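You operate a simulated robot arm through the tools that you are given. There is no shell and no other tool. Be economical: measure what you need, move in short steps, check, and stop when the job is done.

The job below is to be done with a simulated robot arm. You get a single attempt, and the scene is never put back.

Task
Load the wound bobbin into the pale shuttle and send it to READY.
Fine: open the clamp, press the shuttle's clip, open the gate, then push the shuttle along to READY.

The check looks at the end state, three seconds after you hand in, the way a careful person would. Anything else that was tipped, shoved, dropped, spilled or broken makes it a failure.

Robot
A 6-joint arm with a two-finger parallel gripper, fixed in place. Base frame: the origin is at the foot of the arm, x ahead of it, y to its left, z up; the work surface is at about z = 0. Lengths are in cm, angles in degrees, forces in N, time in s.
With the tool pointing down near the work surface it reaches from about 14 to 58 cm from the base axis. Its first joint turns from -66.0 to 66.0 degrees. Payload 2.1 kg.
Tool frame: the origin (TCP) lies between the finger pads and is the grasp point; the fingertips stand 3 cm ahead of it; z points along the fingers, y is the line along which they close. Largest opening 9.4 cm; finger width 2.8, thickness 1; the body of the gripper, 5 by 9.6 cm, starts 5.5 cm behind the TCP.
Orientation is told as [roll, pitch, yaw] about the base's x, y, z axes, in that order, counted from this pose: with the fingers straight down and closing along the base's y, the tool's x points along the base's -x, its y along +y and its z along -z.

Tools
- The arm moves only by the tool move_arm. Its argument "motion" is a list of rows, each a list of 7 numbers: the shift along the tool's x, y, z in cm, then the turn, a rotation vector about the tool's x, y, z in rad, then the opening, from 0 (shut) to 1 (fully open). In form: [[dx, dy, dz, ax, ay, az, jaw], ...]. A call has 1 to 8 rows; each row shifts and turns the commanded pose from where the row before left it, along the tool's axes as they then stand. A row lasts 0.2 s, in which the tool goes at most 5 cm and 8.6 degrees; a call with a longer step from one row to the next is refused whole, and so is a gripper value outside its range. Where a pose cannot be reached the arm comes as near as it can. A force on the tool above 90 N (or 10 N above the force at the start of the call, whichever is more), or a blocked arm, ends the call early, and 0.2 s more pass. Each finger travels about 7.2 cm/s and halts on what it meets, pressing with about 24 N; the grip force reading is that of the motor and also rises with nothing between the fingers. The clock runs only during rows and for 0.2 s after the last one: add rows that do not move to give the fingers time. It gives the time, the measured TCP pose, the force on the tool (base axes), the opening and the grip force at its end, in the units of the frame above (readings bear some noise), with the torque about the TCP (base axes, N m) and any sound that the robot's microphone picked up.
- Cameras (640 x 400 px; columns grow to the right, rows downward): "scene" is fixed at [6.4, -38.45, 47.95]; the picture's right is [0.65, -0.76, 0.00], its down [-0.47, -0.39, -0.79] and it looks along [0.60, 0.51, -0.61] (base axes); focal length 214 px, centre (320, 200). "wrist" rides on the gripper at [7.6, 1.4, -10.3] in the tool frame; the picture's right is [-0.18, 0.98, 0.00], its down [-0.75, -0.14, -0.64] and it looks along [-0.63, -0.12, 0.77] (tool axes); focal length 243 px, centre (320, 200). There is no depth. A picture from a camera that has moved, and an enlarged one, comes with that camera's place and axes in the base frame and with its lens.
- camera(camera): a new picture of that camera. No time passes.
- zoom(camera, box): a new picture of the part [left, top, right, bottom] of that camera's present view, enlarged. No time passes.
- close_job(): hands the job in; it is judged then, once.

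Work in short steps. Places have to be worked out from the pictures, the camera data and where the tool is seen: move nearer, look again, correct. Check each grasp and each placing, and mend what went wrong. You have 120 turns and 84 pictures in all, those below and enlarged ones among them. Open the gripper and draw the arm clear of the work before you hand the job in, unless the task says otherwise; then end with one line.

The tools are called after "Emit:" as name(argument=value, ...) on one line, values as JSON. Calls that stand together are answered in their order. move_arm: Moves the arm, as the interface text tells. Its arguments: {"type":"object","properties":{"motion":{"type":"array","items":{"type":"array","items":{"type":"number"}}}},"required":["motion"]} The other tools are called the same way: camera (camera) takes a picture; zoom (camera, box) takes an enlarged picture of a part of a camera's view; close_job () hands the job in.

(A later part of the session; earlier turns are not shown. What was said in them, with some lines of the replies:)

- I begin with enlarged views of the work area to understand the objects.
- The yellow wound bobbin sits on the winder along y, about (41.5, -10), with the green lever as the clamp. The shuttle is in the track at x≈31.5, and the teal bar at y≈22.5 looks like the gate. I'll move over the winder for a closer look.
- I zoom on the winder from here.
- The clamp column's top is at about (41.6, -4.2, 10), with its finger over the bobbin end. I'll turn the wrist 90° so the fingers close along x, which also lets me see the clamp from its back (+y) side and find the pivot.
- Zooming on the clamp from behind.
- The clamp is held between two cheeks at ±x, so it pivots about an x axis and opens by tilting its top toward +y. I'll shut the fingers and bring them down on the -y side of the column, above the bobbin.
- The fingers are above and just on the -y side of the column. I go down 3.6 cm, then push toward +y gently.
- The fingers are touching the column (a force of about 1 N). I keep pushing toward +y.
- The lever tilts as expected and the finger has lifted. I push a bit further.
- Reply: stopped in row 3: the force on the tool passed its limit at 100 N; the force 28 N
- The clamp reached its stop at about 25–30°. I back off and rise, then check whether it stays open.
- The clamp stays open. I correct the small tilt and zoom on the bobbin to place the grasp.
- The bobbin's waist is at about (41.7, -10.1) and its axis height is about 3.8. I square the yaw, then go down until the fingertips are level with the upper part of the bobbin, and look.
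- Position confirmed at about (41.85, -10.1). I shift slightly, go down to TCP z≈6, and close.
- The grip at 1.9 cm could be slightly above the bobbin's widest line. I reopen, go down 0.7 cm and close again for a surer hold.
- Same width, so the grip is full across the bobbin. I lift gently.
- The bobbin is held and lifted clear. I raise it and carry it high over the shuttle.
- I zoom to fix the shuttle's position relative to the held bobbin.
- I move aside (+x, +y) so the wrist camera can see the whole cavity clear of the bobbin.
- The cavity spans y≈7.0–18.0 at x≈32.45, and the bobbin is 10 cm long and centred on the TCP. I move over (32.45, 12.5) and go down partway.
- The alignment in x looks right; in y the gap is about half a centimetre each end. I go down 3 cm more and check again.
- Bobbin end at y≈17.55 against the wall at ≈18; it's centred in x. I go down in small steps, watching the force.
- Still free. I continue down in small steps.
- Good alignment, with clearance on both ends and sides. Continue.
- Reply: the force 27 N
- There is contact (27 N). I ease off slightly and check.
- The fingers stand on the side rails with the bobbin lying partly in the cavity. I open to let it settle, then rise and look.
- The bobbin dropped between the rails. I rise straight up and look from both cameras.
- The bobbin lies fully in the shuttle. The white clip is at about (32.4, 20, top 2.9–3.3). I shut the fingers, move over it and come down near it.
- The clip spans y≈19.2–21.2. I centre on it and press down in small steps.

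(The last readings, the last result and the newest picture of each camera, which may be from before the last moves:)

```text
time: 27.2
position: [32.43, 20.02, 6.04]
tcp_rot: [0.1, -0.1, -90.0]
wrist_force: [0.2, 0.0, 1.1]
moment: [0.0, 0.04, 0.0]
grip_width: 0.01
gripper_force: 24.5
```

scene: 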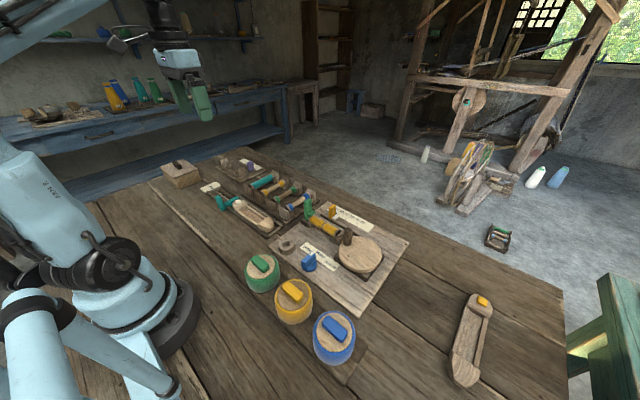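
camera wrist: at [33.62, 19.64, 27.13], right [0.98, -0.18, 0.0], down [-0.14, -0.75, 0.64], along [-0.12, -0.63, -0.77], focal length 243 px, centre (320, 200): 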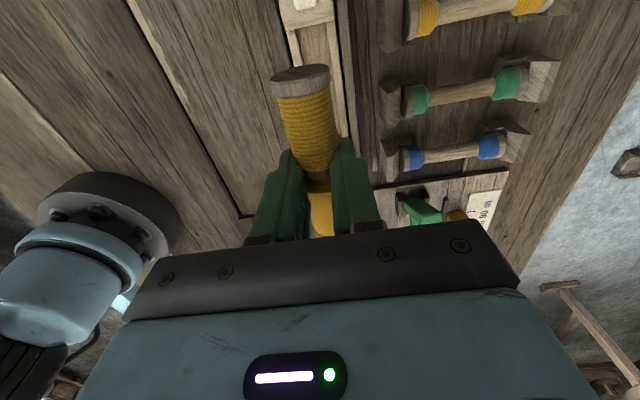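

Still no clear contact; the tip is at z≈3.0. I press on.

Emit:
move_arm(motion=[[0, 0, 0.2, 0, 0, 0, 0], [0, 0, 0.15, 0, 0, 0, 0]])

Emit:
zoom(camera="scene", box=[210, 170, 290, 230])

```text
time: 27.8
position: [32.5, 20.08, 5.61]
tcp_rot: [0.1, -0.1, -89.9]
wrist_force: [0.8, -0.4, 4.2]
moment: [0.05, -0.06, 0.02]
grip_width: 0.0
gripper_force: 24.5
```

```text
6.67 times, centred on (250, 200) of scene
camera zoom: at [6.4, -38.46, 47.95], right [0.65, -0.76, 0.0], down [-0.47, -0.39, -0.79], along [0.6, 0.51, -0.61], focal length 1430 px, centre (787, 200)
```

zoom: 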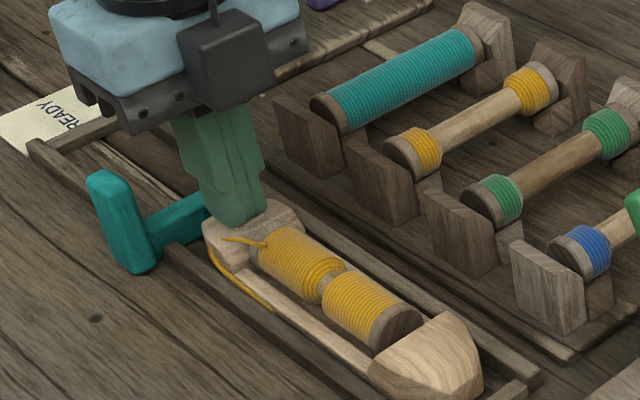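

The clip gave way, and a yarn tail now appears held by it, so it has engaged. I press a touch more, then rise and check.

Emit:
move_arm(motion=[[0, 0, 0.1, 0, 0, 0, 0], [0, 0, -1.5, 0, 0, 0, 0], [0, 0, -4, 0, 0, 0, 0], [0, 0, -2, 0, 0, 0, 0]])

Emit:
zoom(camera="scene", box=[195, 170, 275, 230])

Emit:
zoom(camera="wrist", box=[160, 0, 400, 200])

```text
time: 28.8
position: [32.31, 20.11, 12.86]
tcp_rot: [-0.1, -0.1, -90.0]
wrist_force: [-0.1, -0.4, 0.6]
moment: [0.01, 0.01, -0.01]
grip_width: 0.02
gripper_force: 24.1
```

```text
6.67 times, centred on (235, 200) of scene
camera zoom: at [6.4, -38.46, 47.95], right [0.65, -0.76, 0.0], down [-0.47, -0.39, -0.79], along [0.6, 0.51, -0.61], focal length 1430 px, centre (887, 200)
```

zoom: 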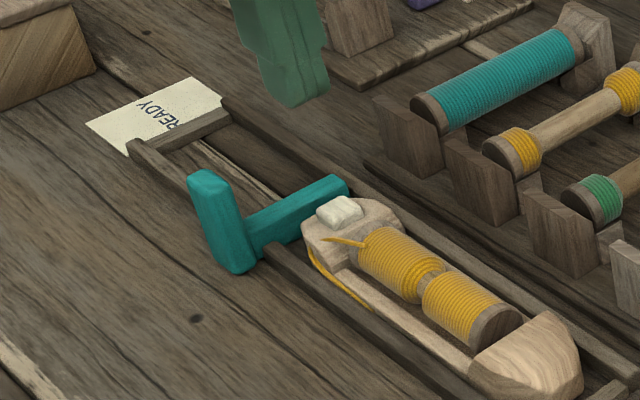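

```text
2.00 times, centred on (280, 100) of wrist
camera zoom: at [33.66, 27.68, 23.18], right [0.98, -0.18, 0.0], down [-0.14, -0.75, 0.64], along [-0.12, -0.63, -0.77], focal length 485 px, centre (400, 400)
```

zoom: 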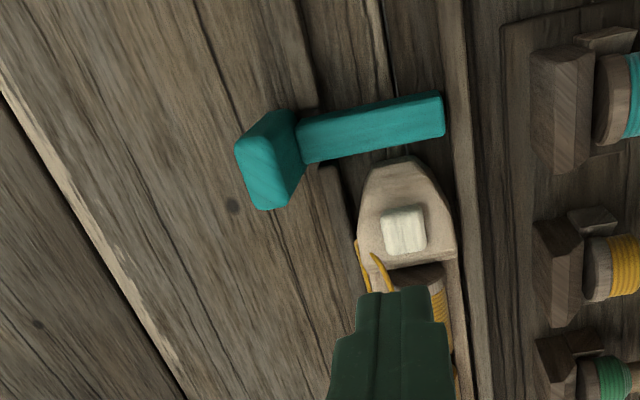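

The thread tail is set. I check the clip height closely and the gate mechanism.

Emit:
zoom(camera="scene", box=[225, 185, 265, 215])

Emit:
zoom(camera="scene", box=[205, 180, 245, 210])

```text
13.33 times, centred on (245, 200) of scene
camera zoom: at [6.4, -38.46, 47.95], right [0.65, -0.76, 0.0], down [-0.47, -0.39, -0.79], along [0.6, 0.51, -0.61], focal length 2860 px, centre (1320, 200)
```

zoom: 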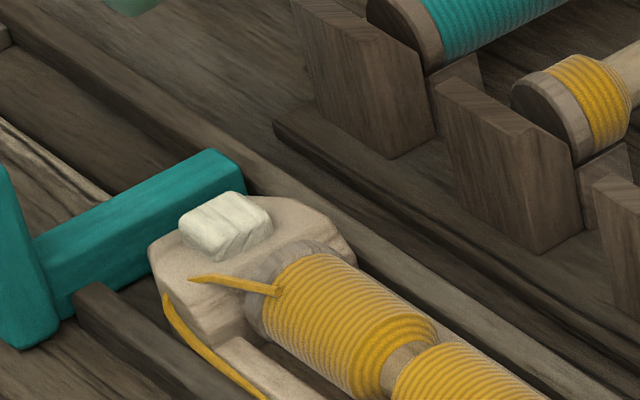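

```text
13.33 times, centred on (225, 195) of scene
camera zoom: at [6.4, -38.46, 47.95], right [0.65, -0.76, 0.0], down [-0.47, -0.39, -0.79], along [0.6, 0.51, -0.61], focal length 2860 px, centre (1587, 267)
```

zoom: 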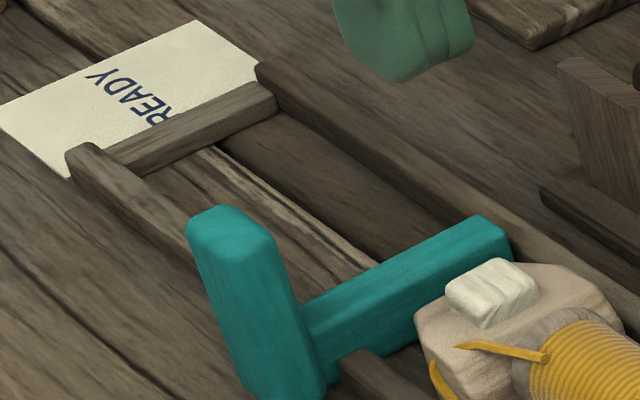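

The bobbin is seated at the clip end with its tail held. The gate is a low bar (top z≈1.5) at y≈24, with a handle post topping at (28.1, 23.9, 5.5). I'll bring the shut fingers down on the post's inner (+x) side to push it toward -x.

Emit:
move_arm(motion=[[3.8, -1.2, 0, 0, 0, 0, 0], [0, 0, 3, 0, 0, 0, 0], [0, 0, 2.6, 0, 0, 0, 0], [0, 0, 0, 0, 0, 0, 0]])

Emit:
zoom(camera="scene", box=[190, 160, 270, 220])

Emit:
zoom(camera="wrist", box=[180, 40, 420, 220])

```text
time: 29.8
position: [31.08, 23.99, 7.29]
tcp_rot: [0.1, -0.1, -90.1]
wrist_force: [0.2, -0.3, 0.7]
moment: [0.0, -0.03, 0.0]
grip_width: 0.0
gripper_force: 23.9
```

```text
6.67 times, centred on (230, 190) of scene
camera zoom: at [6.4, -38.45, 47.95], right [0.65, -0.76, 0.0], down [-0.47, -0.39, -0.79], along [0.6, 0.51, -0.61], focal length 1430 px, centre (920, 267)
```

zoom: 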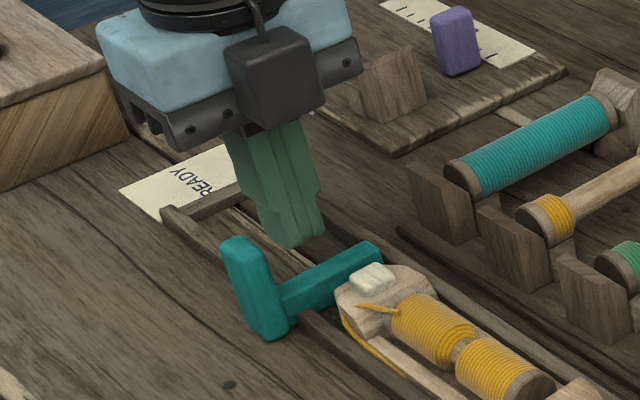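

```text
2.22 times, centred on (300, 130) of wrist
camera zoom: at [32.39, 31.59, 17.58], right [0.98, -0.18, 0.0], down [-0.14, -0.75, 0.64], along [-0.12, -0.63, -0.77], focal length 539 px, centre (364, 356)
```

zoom: 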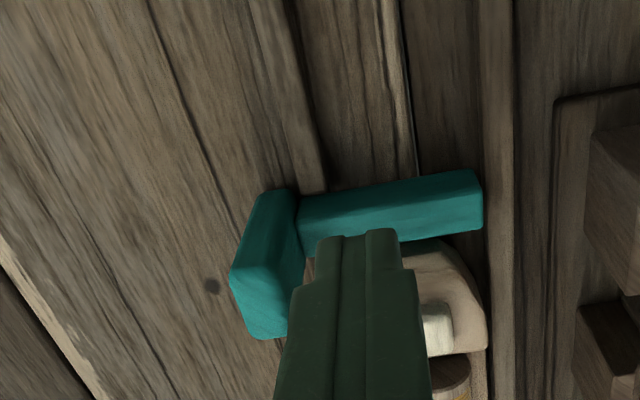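

The handle is confirmed at (28.15, 24.0). I go down 0.5 and push toward -x gently.

Emit:
move_arm(motion=[[0, 0, 0.5, 0, 0, 0, 0], [0, -0.6, 0, 0, 0, 0, 0], [0, -0.6, 0, 0, 0, 0, 0], [0, -0.6, 0, 0, 0, 0, 0], [0, -0.6, 0, 0, 0, 0, 0]])

Emit:
zoom(camera="scene", box=[190, 160, 270, 220])

```text
time: 31.0
position: [28.7, 23.91, 6.93]
tcp_rot: [0.0, -0.1, -89.9]
wrist_force: [0.2, 0.4, 0.4]
moment: [0.01, 0.01, -0.01]
grip_width: 0.02
gripper_force: 24.4
```

```text
6.67 times, centred on (230, 190) of scene
camera zoom: at [6.4, -38.45, 47.95], right [0.65, -0.76, 0.0], down [-0.47, -0.39, -0.79], along [0.6, 0.51, -0.61], focal length 1430 px, centre (920, 267)
```

zoom: 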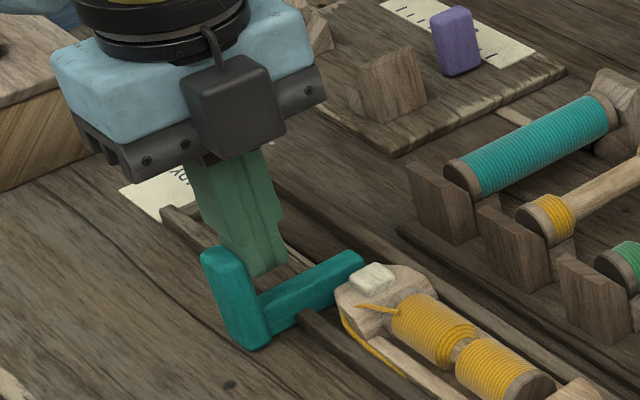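

The gate slides toward -x like a bolt. I continue pushing to its end of travel.

Emit:
move_arm(motion=[[0, -0.8, 0, 0, 0, 0, 0], [0, -0.8, 0, 0, 0, 0, 0], [0, -0.8, 0, 0, 0, 0, 0]])

Emit:
zoom(camera="scene", box=[190, 160, 270, 220])

```text
time: 31.8
position: [26.19, 23.86, 6.95]
tcp_rot: [0.1, -0.1, -90.0]
wrist_force: [0.9, -0.3, -1.4]
moment: [0.02, -0.05, 0.0]
grip_width: 0.0
gripper_force: 24.3
```

```text
6.67 times, centred on (230, 190) of scene
camera zoom: at [6.4, -38.45, 47.95], right [0.65, -0.76, 0.0], down [-0.47, -0.39, -0.79], along [0.6, 0.51, -0.61], focal length 1430 px, centre (920, 267)
```

zoom: 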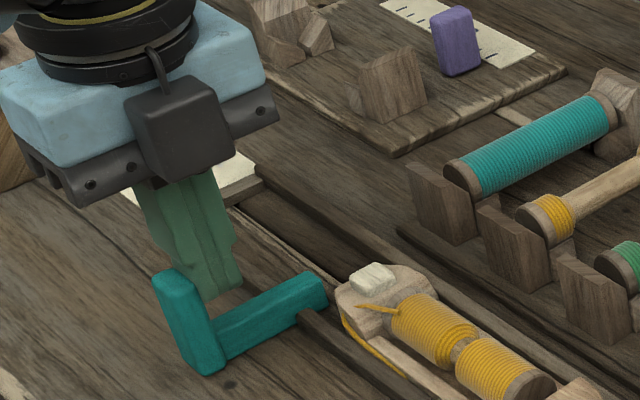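

Emit:
move_arm(motion=[[0, -0.6, 0, 0, 0, 0, 0], [0, -0.6, 0, 0, 0, 0, 0], [0, -0.5, 0, 0, 0, 0, 0]])

Emit:
zoom(camera="scene", box=[190, 160, 270, 220])

```text
time: 32.6
position: [24.5, 23.86, 6.81]
tcp_rot: [0.1, -0.1, -90.0]
wrist_force: [0.7, 0.3, 0.3]
moment: [-0.02, -0.01, -0.02]
grip_width: 0.01
gripper_force: 24.2
```

```text
6.67 times, centred on (230, 190) of scene
camera zoom: at [6.4, -38.45, 47.95], right [0.65, -0.76, 0.0], down [-0.47, -0.39, -0.79], along [0.6, 0.51, -0.61], focal length 1430 px, centre (920, 267)
```

zoom: 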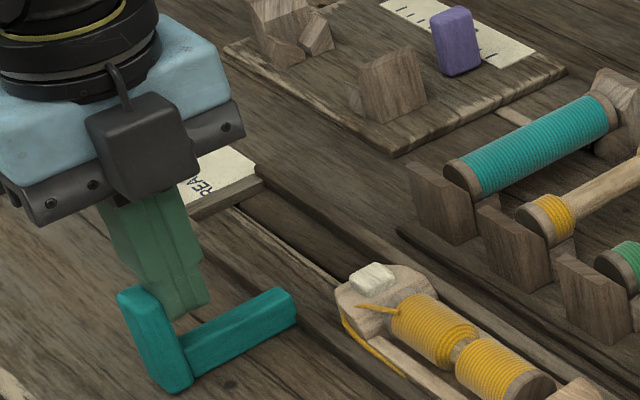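

Nearly out of the channel. A little more, then verify from above.

Emit:
move_arm(motion=[[0, -0.5, 0, 0, 0, 0, 0], [0, -0.4, 0, 0, 0, 0, 0]])

Emit:
zoom(camera="wrist", box=[180, 0, 480, 220])

Emit:
zoom(camera="scene", box=[190, 160, 270, 220])

```text
time: 33.2
position: [24.1, 23.84, 6.83]
tcp_rot: [0.7, 0.1, -90.2]
wrist_force: [34.2, 0.0, 9.3]
moment: [0.04, -0.53, 0.04]
grip_width: 0.01
gripper_force: 23.2
```

```text
1.82 times, centred on (330, 110) of wrist
camera zoom: at [25.39, 31.35, 17.15], right [0.98, -0.19, 0.01], down [-0.15, -0.75, 0.64], along [-0.11, -0.63, -0.77], focal length 441 px, centre (302, 364)
```

zoom: 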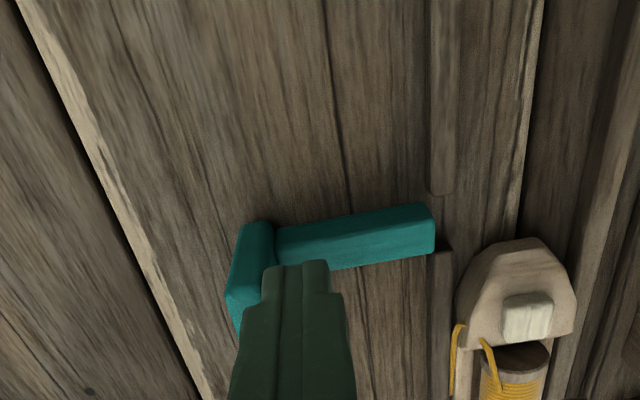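

```text
6.67 times, centred on (230, 190) of scene
camera zoom: at [6.4, -38.46, 47.95], right [0.65, -0.76, 0.0], down [-0.47, -0.39, -0.79], along [0.6, 0.51, -0.61], focal length 1430 px, centre (920, 267)
```

zoom: 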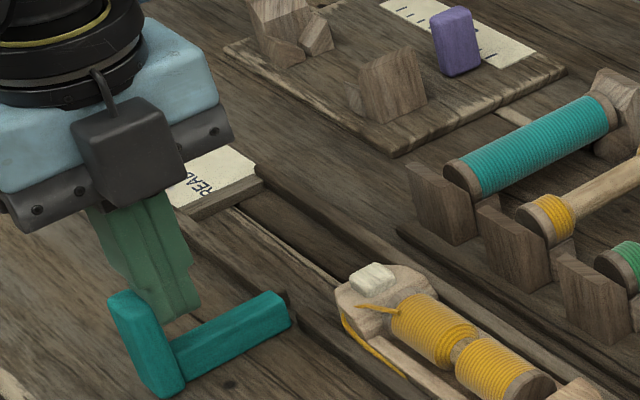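

The gate hit its stop fully open, clear of the channel. I back off, rise, and move toward the -y end of the shuttle to inspect where to push.

Emit:
move_arm(motion=[[0, 0.8, 0, 0, 0, 0, 0], [0, 0.5, -4, 0, 0, 0, 0], [0, 0.5, -3, 0, 0, 0, 0], [-4.5, 1, 0, 0, 0, 0, 0], [-4.5, 1, 0, 0, 0, 0, 0], [-4.5, 1, 0, 0, 0, 0, 0], [-4, 1, 0, 0, 0, 0, 0], [-3, 1.5, 0, 0, 0, 0, 0]])

Emit:
zoom(camera="scene", box=[235, 190, 295, 240])

Emit:
zoom(camera="wrist", box=[200, 0, 440, 200])

```text
time: 35.0
position: [30.91, 3.28, 13.8]
tcp_rot: [0.1, -0.1, -89.8]
wrist_force: [0.6, 0.3, 0.3]
moment: [-0.03, -0.01, 0.03]
grip_width: 0.03
gripper_force: 23.7
```

```text
8.00 times, centred on (265, 215) of scene
camera zoom: at [6.4, -38.45, 47.95], right [0.65, -0.76, 0.0], down [-0.47, -0.39, -0.79], along [0.6, 0.51, -0.61], focal length 1716 px, centre (760, 80)
```

zoom: 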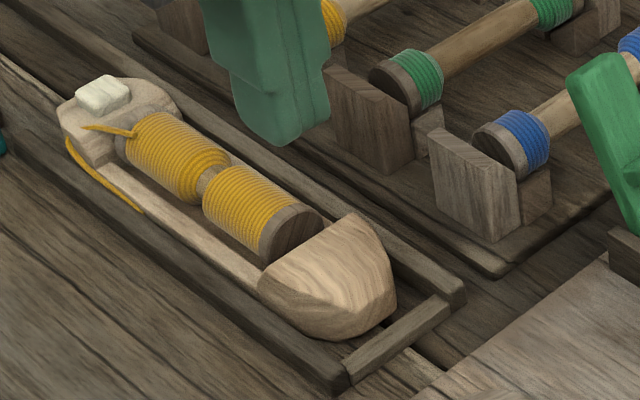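

```text
2.00 times, centred on (320, 100) of wrist
camera zoom: at [32.27, 10.85, 24.09], right [0.98, -0.18, 0.0], down [-0.14, -0.75, 0.64], along [-0.12, -0.63, -0.77], focal length 485 px, centre (320, 400)
```

zoom: 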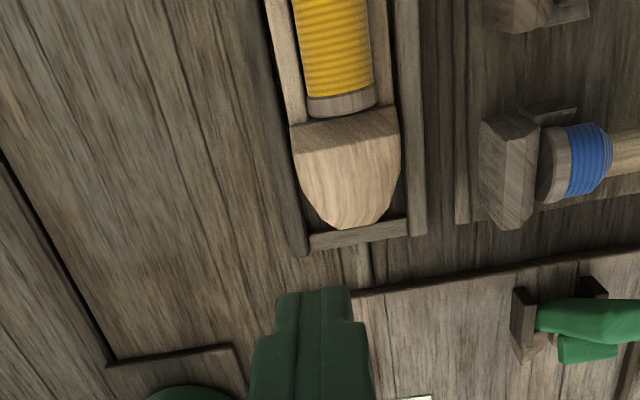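

The nose nearly touches the end bar, so pushing from behind is awkward. I'll instead grip the nose block's sides, above the low track walls, and slide the shuttle along. First I open and come down partway over (32.45, 5.2).

Emit:
move_arm(motion=[[1.9, 1.55, 0, 0, 0, 0, 0.6], [0, 0, 2, 0, 0, 0, 0.6], [0, 0, 3, 0, 0, 0, 0.6], [0, 0, 1.5, 0, 0, 0, 0.6]])

Emit:
zoom(camera="scene", box=[225, 180, 305, 240])

Emit:
zoom(camera="wrist", box=[200, 20, 440, 220])

```text
time: 36.0
position: [32.55, 5.19, 7.29]
tcp_rot: [0.1, -0.1, -90.0]
wrist_force: [-0.9, -0.2, -0.8]
moment: [-0.01, 0.0, 0.02]
grip_width: 5.64
gripper_force: 0.0
```

```text
6.67 times, centred on (265, 210) of scene
camera zoom: at [6.4, -38.45, 47.95], right [0.65, -0.76, 0.0], down [-0.47, -0.39, -0.79], along [0.6, 0.51, -0.61], focal length 1430 px, centre (687, 133)
```

zoom: 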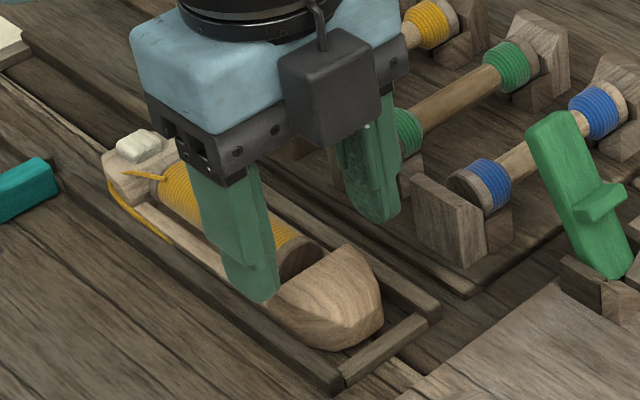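

```text
2.00 times, centred on (320, 120) of wrist
camera zoom: at [33.83, 12.82, 17.46], right [0.98, -0.18, 0.0], down [-0.14, -0.75, 0.64], along [-0.12, -0.63, -0.77], focal length 485 px, centre (320, 360)
```

zoom: 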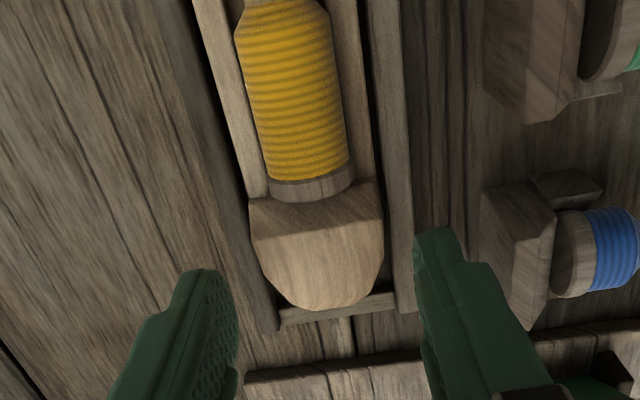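

Alignment is good; the parallel part of the block is y≈4.9–7.2. I shift +0.5 in y, go down to a tip height of about 1.8, and close gently.

Emit:
move_arm(motion=[[0.5, 0, 1.2, 0, 0, 0, 0.6], [0, 0, 0.8, 0, 0, 0, 0.6], [0, 0, 0.5, 0, 0, 0, 0.6], [0, 0, 0, 0, 0, 0, 0.5], [0, 0, 0, 0, 0, 0, 0.4], [0, 0, 0, 0, 0, 0, 0.4]])

Emit:
zoom(camera="scene", box=[225, 180, 305, 240])

```text
time: 37.4
position: [32.5, 5.69, 4.92]
tcp_rot: [0.1, -0.1, -90.1]
wrist_force: [-0.1, -0.7, -0.1]
moment: [-0.1, 0.0, -0.01]
grip_width: 4.31
gripper_force: 23.9
```

```text
6.67 times, centred on (265, 210) of scene
camera zoom: at [6.4, -38.45, 47.95], right [0.65, -0.76, 0.0], down [-0.47, -0.39, -0.79], along [0.6, 0.51, -0.61], focal length 1430 px, centre (687, 133)
```

zoom: 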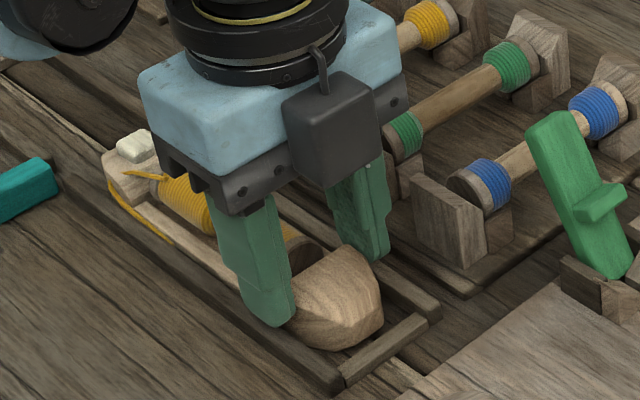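

The block is held at 4.31 cm. I slide it toward READY slowly.

Emit:
move_arm(motion=[[0.4, 0, 0, 0, 0, 0, 0.4], [0.7, 0, 0, 0, 0, 0, 0.4], [0.8, 0, 0, 0, 0, 0, 0.4], [0.8, 0, 0, 0, 0, 0, 0.4], [0.8, 0, 0, 0, 0, 0, 0.4]])

Emit:
zoom(camera="scene", box=[195, 160, 295, 235])

```text
time: 38.6
position: [32.56, 9.31, 4.89]
tcp_rot: [0.0, -0.1, -89.9]
wrist_force: [-1.4, -1.5, 2.8]
moment: [-0.2, 0.03, 0.01]
grip_width: 4.35
gripper_force: 24.0
```

```text
5.33 times, centred on (245, 198) of scene
camera zoom: at [6.4, -38.45, 47.95], right [0.65, -0.76, 0.0], down [-0.47, -0.39, -0.79], along [0.6, 0.51, -0.61], focal length 1144 px, centre (720, 213)
```

zoom: 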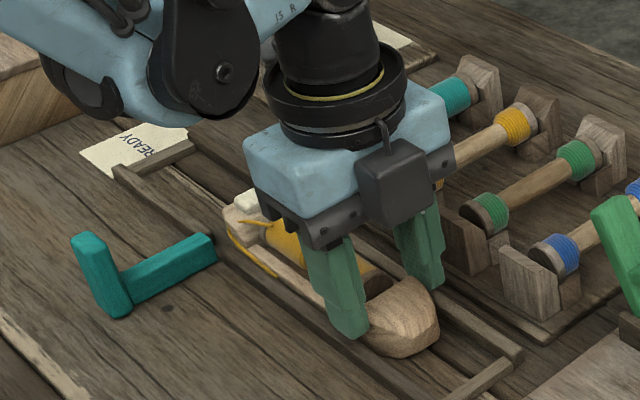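

It slides freely and is passing the gate. Continue.

Emit:
move_arm(motion=[[0.8, 0, 0, 0, 0, 0, 0.4], [0.8, 0, 0, 0, 0, 0, 0.4], [0.8, 0, 0, 0, 0, 0, 0.4], [0.8, 0, 0, 0, 0, 0, 0.4], [0.8, 0, 0, 0, 0, 0, 0.4]])

Emit:
zoom(camera="scene", box=[195, 160, 275, 220])

```text
time: 39.8
position: [32.75, 13.24, 4.67]
tcp_rot: [0.0, -0.1, -90.0]
wrist_force: [0.4, -7.0, 12.9]
moment: [-0.11, 0.04, -0.01]
grip_width: 4.32
gripper_force: 23.6
```

```text
6.67 times, centred on (235, 190) of scene
camera zoom: at [6.4, -38.46, 47.95], right [0.65, -0.76, 0.0], down [-0.47, -0.39, -0.79], along [0.6, 0.51, -0.61], focal length 1430 px, centre (887, 267)
```

zoom: 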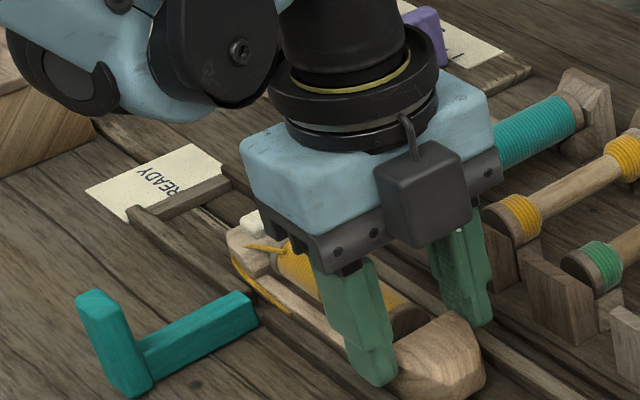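

Friction has risen a little (vertical force 13 N). I ease up slightly and continue in smaller steps.

Emit:
move_arm(motion=[[0.5, 0, -0.12, 0, 0, 0, 0.4], [0.6, 0, 0, 0, 0, 0, 0.4], [0.6, 0, 0, 0, 0, 0, 0.4]])

Emit:
zoom(camera="scene", box=[195, 160, 275, 220])

```text
time: 40.6
position: [32.56, 15.05, 4.85]
tcp_rot: [0.0, -0.1, -90.0]
wrist_force: [0.9, -0.2, -0.4]
moment: [-0.12, -0.06, 0.02]
grip_width: 4.34
gripper_force: 24.4
```

```text
6.67 times, centred on (235, 190) of scene
camera zoom: at [6.4, -38.45, 47.95], right [0.65, -0.76, 0.0], down [-0.47, -0.39, -0.79], along [0.6, 0.51, -0.61], focal length 1430 px, centre (887, 267)
```

zoom: 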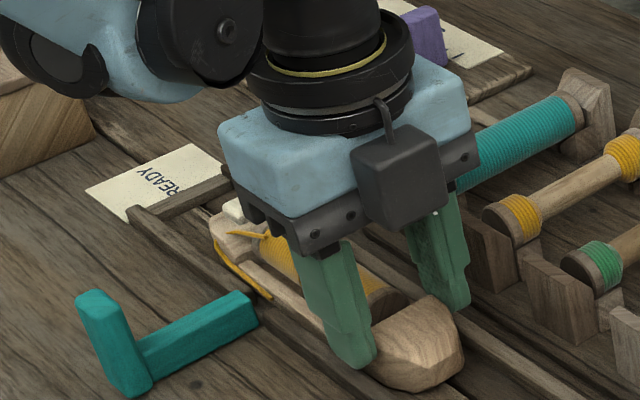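

Smooth again. The nose is about 2 cm from the end bar; I go on in small steps.

Emit:
move_arm(motion=[[0.4, 0, 0, 0, 0, 0, 0.4], [0.4, 0, 0, 0, 0, 0, 0.4], [0.4, 0, 0, 0, 0, 0, 0.4]])

Emit:
zoom(camera="scene", box=[205, 170, 255, 210])

```text
time: 41.4
position: [32.66, 16.27, 4.88]
tcp_rot: [0.0, -0.1, -90.0]
wrist_force: [-0.1, -0.1, 0.3]
moment: [-0.08, 0.0, 0.01]
grip_width: 4.31
gripper_force: 23.8
```

```text
10.00 times, centred on (230, 190) of scene
camera zoom: at [6.4, -38.45, 47.95], right [0.65, -0.76, 0.0], down [-0.47, -0.39, -0.79], along [0.6, 0.51, -0.61], focal length 2145 px, centre (1220, 300)
```

zoom: 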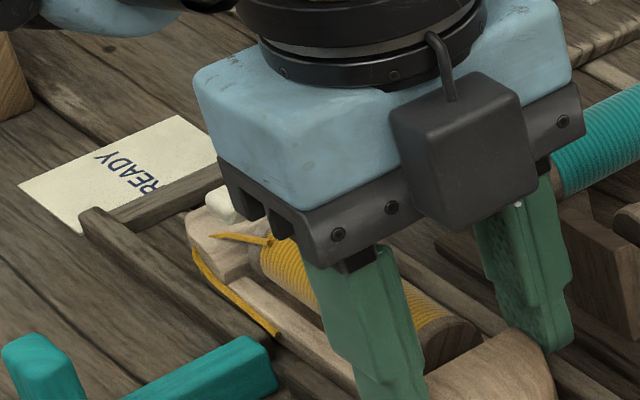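

Emit:
move_arm(motion=[[0.4, 0, 0, 0, 0, 0, 0.4], [0.4, 0, 0, 0, 0, 0, 0.4]])

Emit:
camera(camera="wrist")

```text
time: 42.0
position: [32.64, 16.83, 4.99]
tcp_rot: [0.1, -0.1, -90.0]
wrist_force: [-0.1, 0.2, -0.8]
moment: [-0.06, -0.01, 0.01]
grip_width: 4.31
gripper_force: 23.8
```

```text
18 pictures are left
camera wrist: at [34.02, 24.5, 15.19], right [0.98, -0.18, 0.0], down [-0.14, -0.75, 0.64], along [-0.12, -0.63, -0.77], focal length 243 px, centre (320, 200)
```

wrist: 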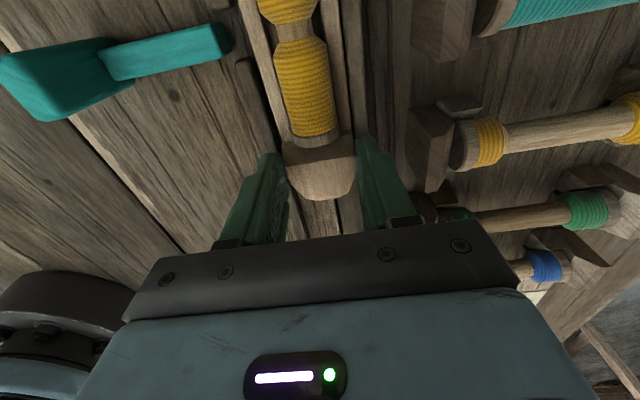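

No contact with the end yet. I continue in small steps until the force shows the end bar.

Emit:
move_arm(motion=[[0.3, 0, 0, 0, 0, 0, 0.4], [0.3, 0, 0, 0, 0, 0, 0.4]])

Emit:
move_arm(motion=[[0.25, 0, 0, 0, 0, 0, 0.4], [0.25, 0, 0, 0, 0, 0, 0.4]])

Emit:
zoom(camera="scene", box=[205, 170, 255, 210])

```text
time: 42.6
position: [32.56, 17.61, 4.91]
tcp_rot: [0.1, -0.1, -90.0]
wrist_force: [0.2, 0.6, -0.6]
moment: [-0.1, -0.02, 0.03]
grip_width: 4.32
gripper_force: 23.7
```

```text
time: 43.2
position: [32.55, 18.06, 4.96]
tcp_rot: [0.0, -0.2, -89.9]
wrist_force: [0.3, -0.3, -0.4]
moment: [-0.1, -0.01, 0.0]
grip_width: 4.32
gripper_force: 23.6
```

```text
10.00 times, centred on (230, 190) of scene
camera zoom: at [6.4, -38.45, 47.95], right [0.65, -0.76, 0.0], down [-0.47, -0.39, -0.79], along [0.6, 0.51, -0.61], focal length 2145 px, centre (1220, 300)
```

zoom: 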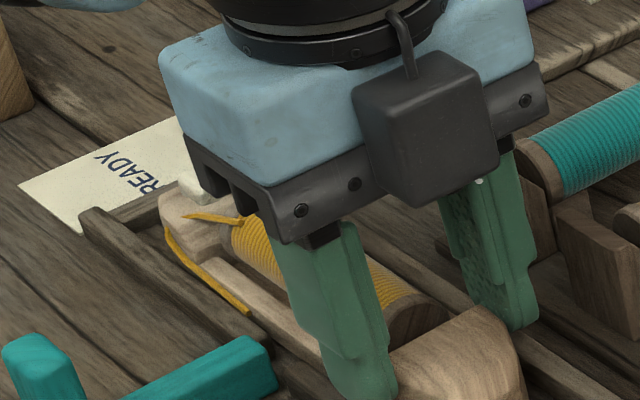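

The nose is close to the end bar. A few more small steps until contact.

Emit:
move_arm(motion=[[0.25, 0, 0, 0, 0, 0, 0.4], [0.25, 0, 0, 0, 0, 0, 0.4]])

Emit:
move_arm(motion=[[0.2, 0, 0, 0, 0, 0, 0.4], [0.2, 0, 0, 0, 0, 0, 0.4]])

```text
time: 43.8
position: [32.62, 18.79, 4.89]
tcp_rot: [0.1, -0.2, -90.0]
wrist_force: [-0.3, -0.6, 0.3]
moment: [-0.09, 0.01, -0.02]
grip_width: 4.33
gripper_force: 24.6
```

```text
time: 44.4
position: [32.56, 19.02, 5.04]
tcp_rot: [0.1, -0.1, -90.0]
wrist_force: [1.3, 0.1, -1.0]
moment: [-0.1, 0.0, -0.03]
grip_width: 4.33
gripper_force: 24.1
```

Emit:
move_arm(motion=[[0.2, 0, 0, 0, 0, 0, 0.4], [0.2, 0, 0, 0, 0, 0, 0.4]])

Emit:
zoom(camera="scene", box=[205, 170, 255, 210])

```text
time: 45.0
position: [32.6, 19.51, 5.05]
tcp_rot: [0.0, -0.1, -89.9]
wrist_force: [-0.9, -7.3, 3.2]
moment: [0.46, 0.01, 0.05]
grip_width: 4.34
gripper_force: 24.1
```

```text
10.00 times, centred on (230, 190) of scene
camera zoom: at [6.4, -38.46, 47.95], right [0.65, -0.76, 0.0], down [-0.47, -0.39, -0.79], along [0.6, 0.51, -0.61], focal length 2145 px, centre (1220, 300)
```

zoom: 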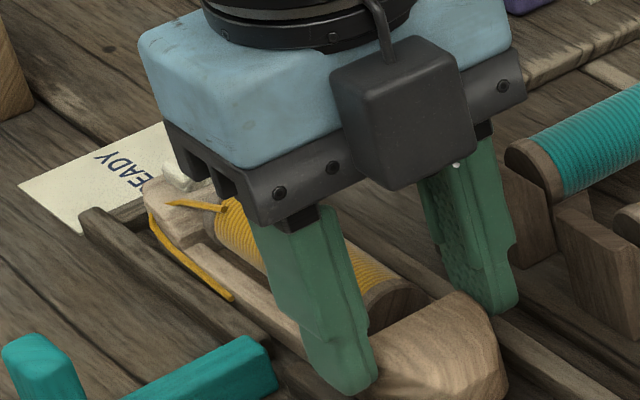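

Contact with the end bar (7 N). The shuttle is at READY. I release, rise and check.

Emit:
move_arm(motion=[[0, 0, 0, 0, 0, 0, 0.5], [0, 0, 0, 0, 0, 0, 0.57], [0, 0, -2, 0, 0, 0, 0.57], [0, 0, -4, 0, 0, 0, 0.57], [0, 0, -5, 0, 0, 0, 0.57], [-3, 3, -2, 0, 0, 0, 0.57], [-4, 3, 0, 0, 0, 0, 0.57], [-4, 3, 0, 0, 0, 0, 0.57]])

Emit:
zoom(camera="scene", box=[190, 160, 280, 230])

Emit:
camera(camera="scene")

```text
time: 46.8
position: [41.57, 8.27, 17.9]
tcp_rot: [0.1, -0.1, -89.9]
wrist_force: [-0.3, 0.5, 0.5]
moment: [0.0, -0.01, -0.01]
grip_width: 5.36
gripper_force: 0.1
```

```text
5.71 times, centred on (235, 195) of scene
camera zoom: at [6.4, -38.45, 47.95], right [0.65, -0.76, 0.0], down [-0.47, -0.39, -0.79], along [0.6, 0.51, -0.61], focal length 1226 px, centre (806, 229)
```

zoom: 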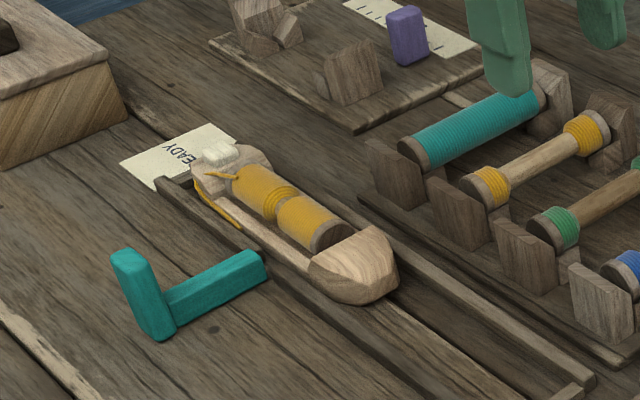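

```text
14 pictures are left
```

scene: 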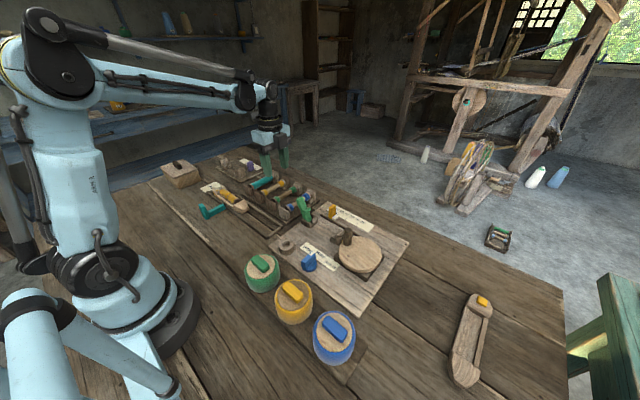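

The shuttle sits at READY. I check the nose against the end bar closely.

Emit:
zoom(camera="scene", box=[205, 172, 255, 212])

Emit:
zoom(camera="scene", box=[260, 170, 400, 280])

```text
10.00 times, centred on (230, 192) of scene
camera zoom: at [6.4, -38.45, 47.95], right [0.65, -0.76, 0.0], down [-0.47, -0.39, -0.79], along [0.6, 0.51, -0.61], focal length 2145 px, centre (1220, 280)
```

zoom: 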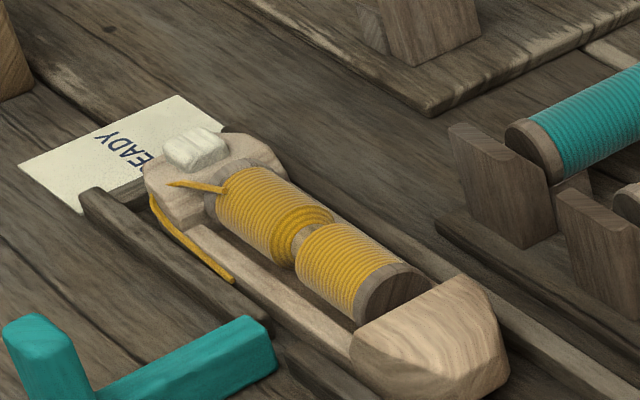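

```text
3.64 times, centred on (330, 225) of scene
camera zoom: at [6.4, -38.45, 47.95], right [0.65, -0.76, 0.0], down [-0.47, -0.39, -0.79], along [0.6, 0.51, -0.61], focal length 780 px, centre (284, 109)
```

zoom: 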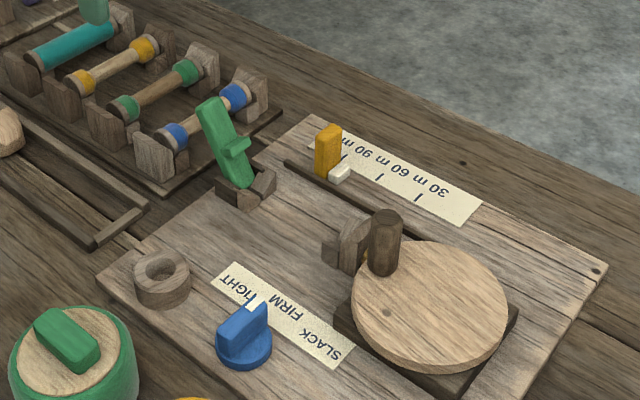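

The shuttle is level in its track against the READY end, with the bobbin seated, and nothing else has moved. I raise the arm clear and then hand in.

Emit:
move_arm(motion=[[0, 0, -4, 0, 0, 0, 0.57], [0, 0, -4, 0, 0, 0, 0.57]])

Emit:
close_job()

```text
time: 47.4
position: [41.67, 8.21, 25.95]
tcp_rot: [0.1, -0.1, -89.9]
wrist_force: [0.2, -0.5, -0.5]
moment: [0.01, 0.01, -0.01]
grip_width: 5.35
gripper_force: 0.1
```

```text
The job is handed in.
```

The wound bobbin is in the pale shuttle with its clip pressed, the gate is open, and the shuttle is against the end bar at READY; I handed the job in with the gripper open and the arm clear.
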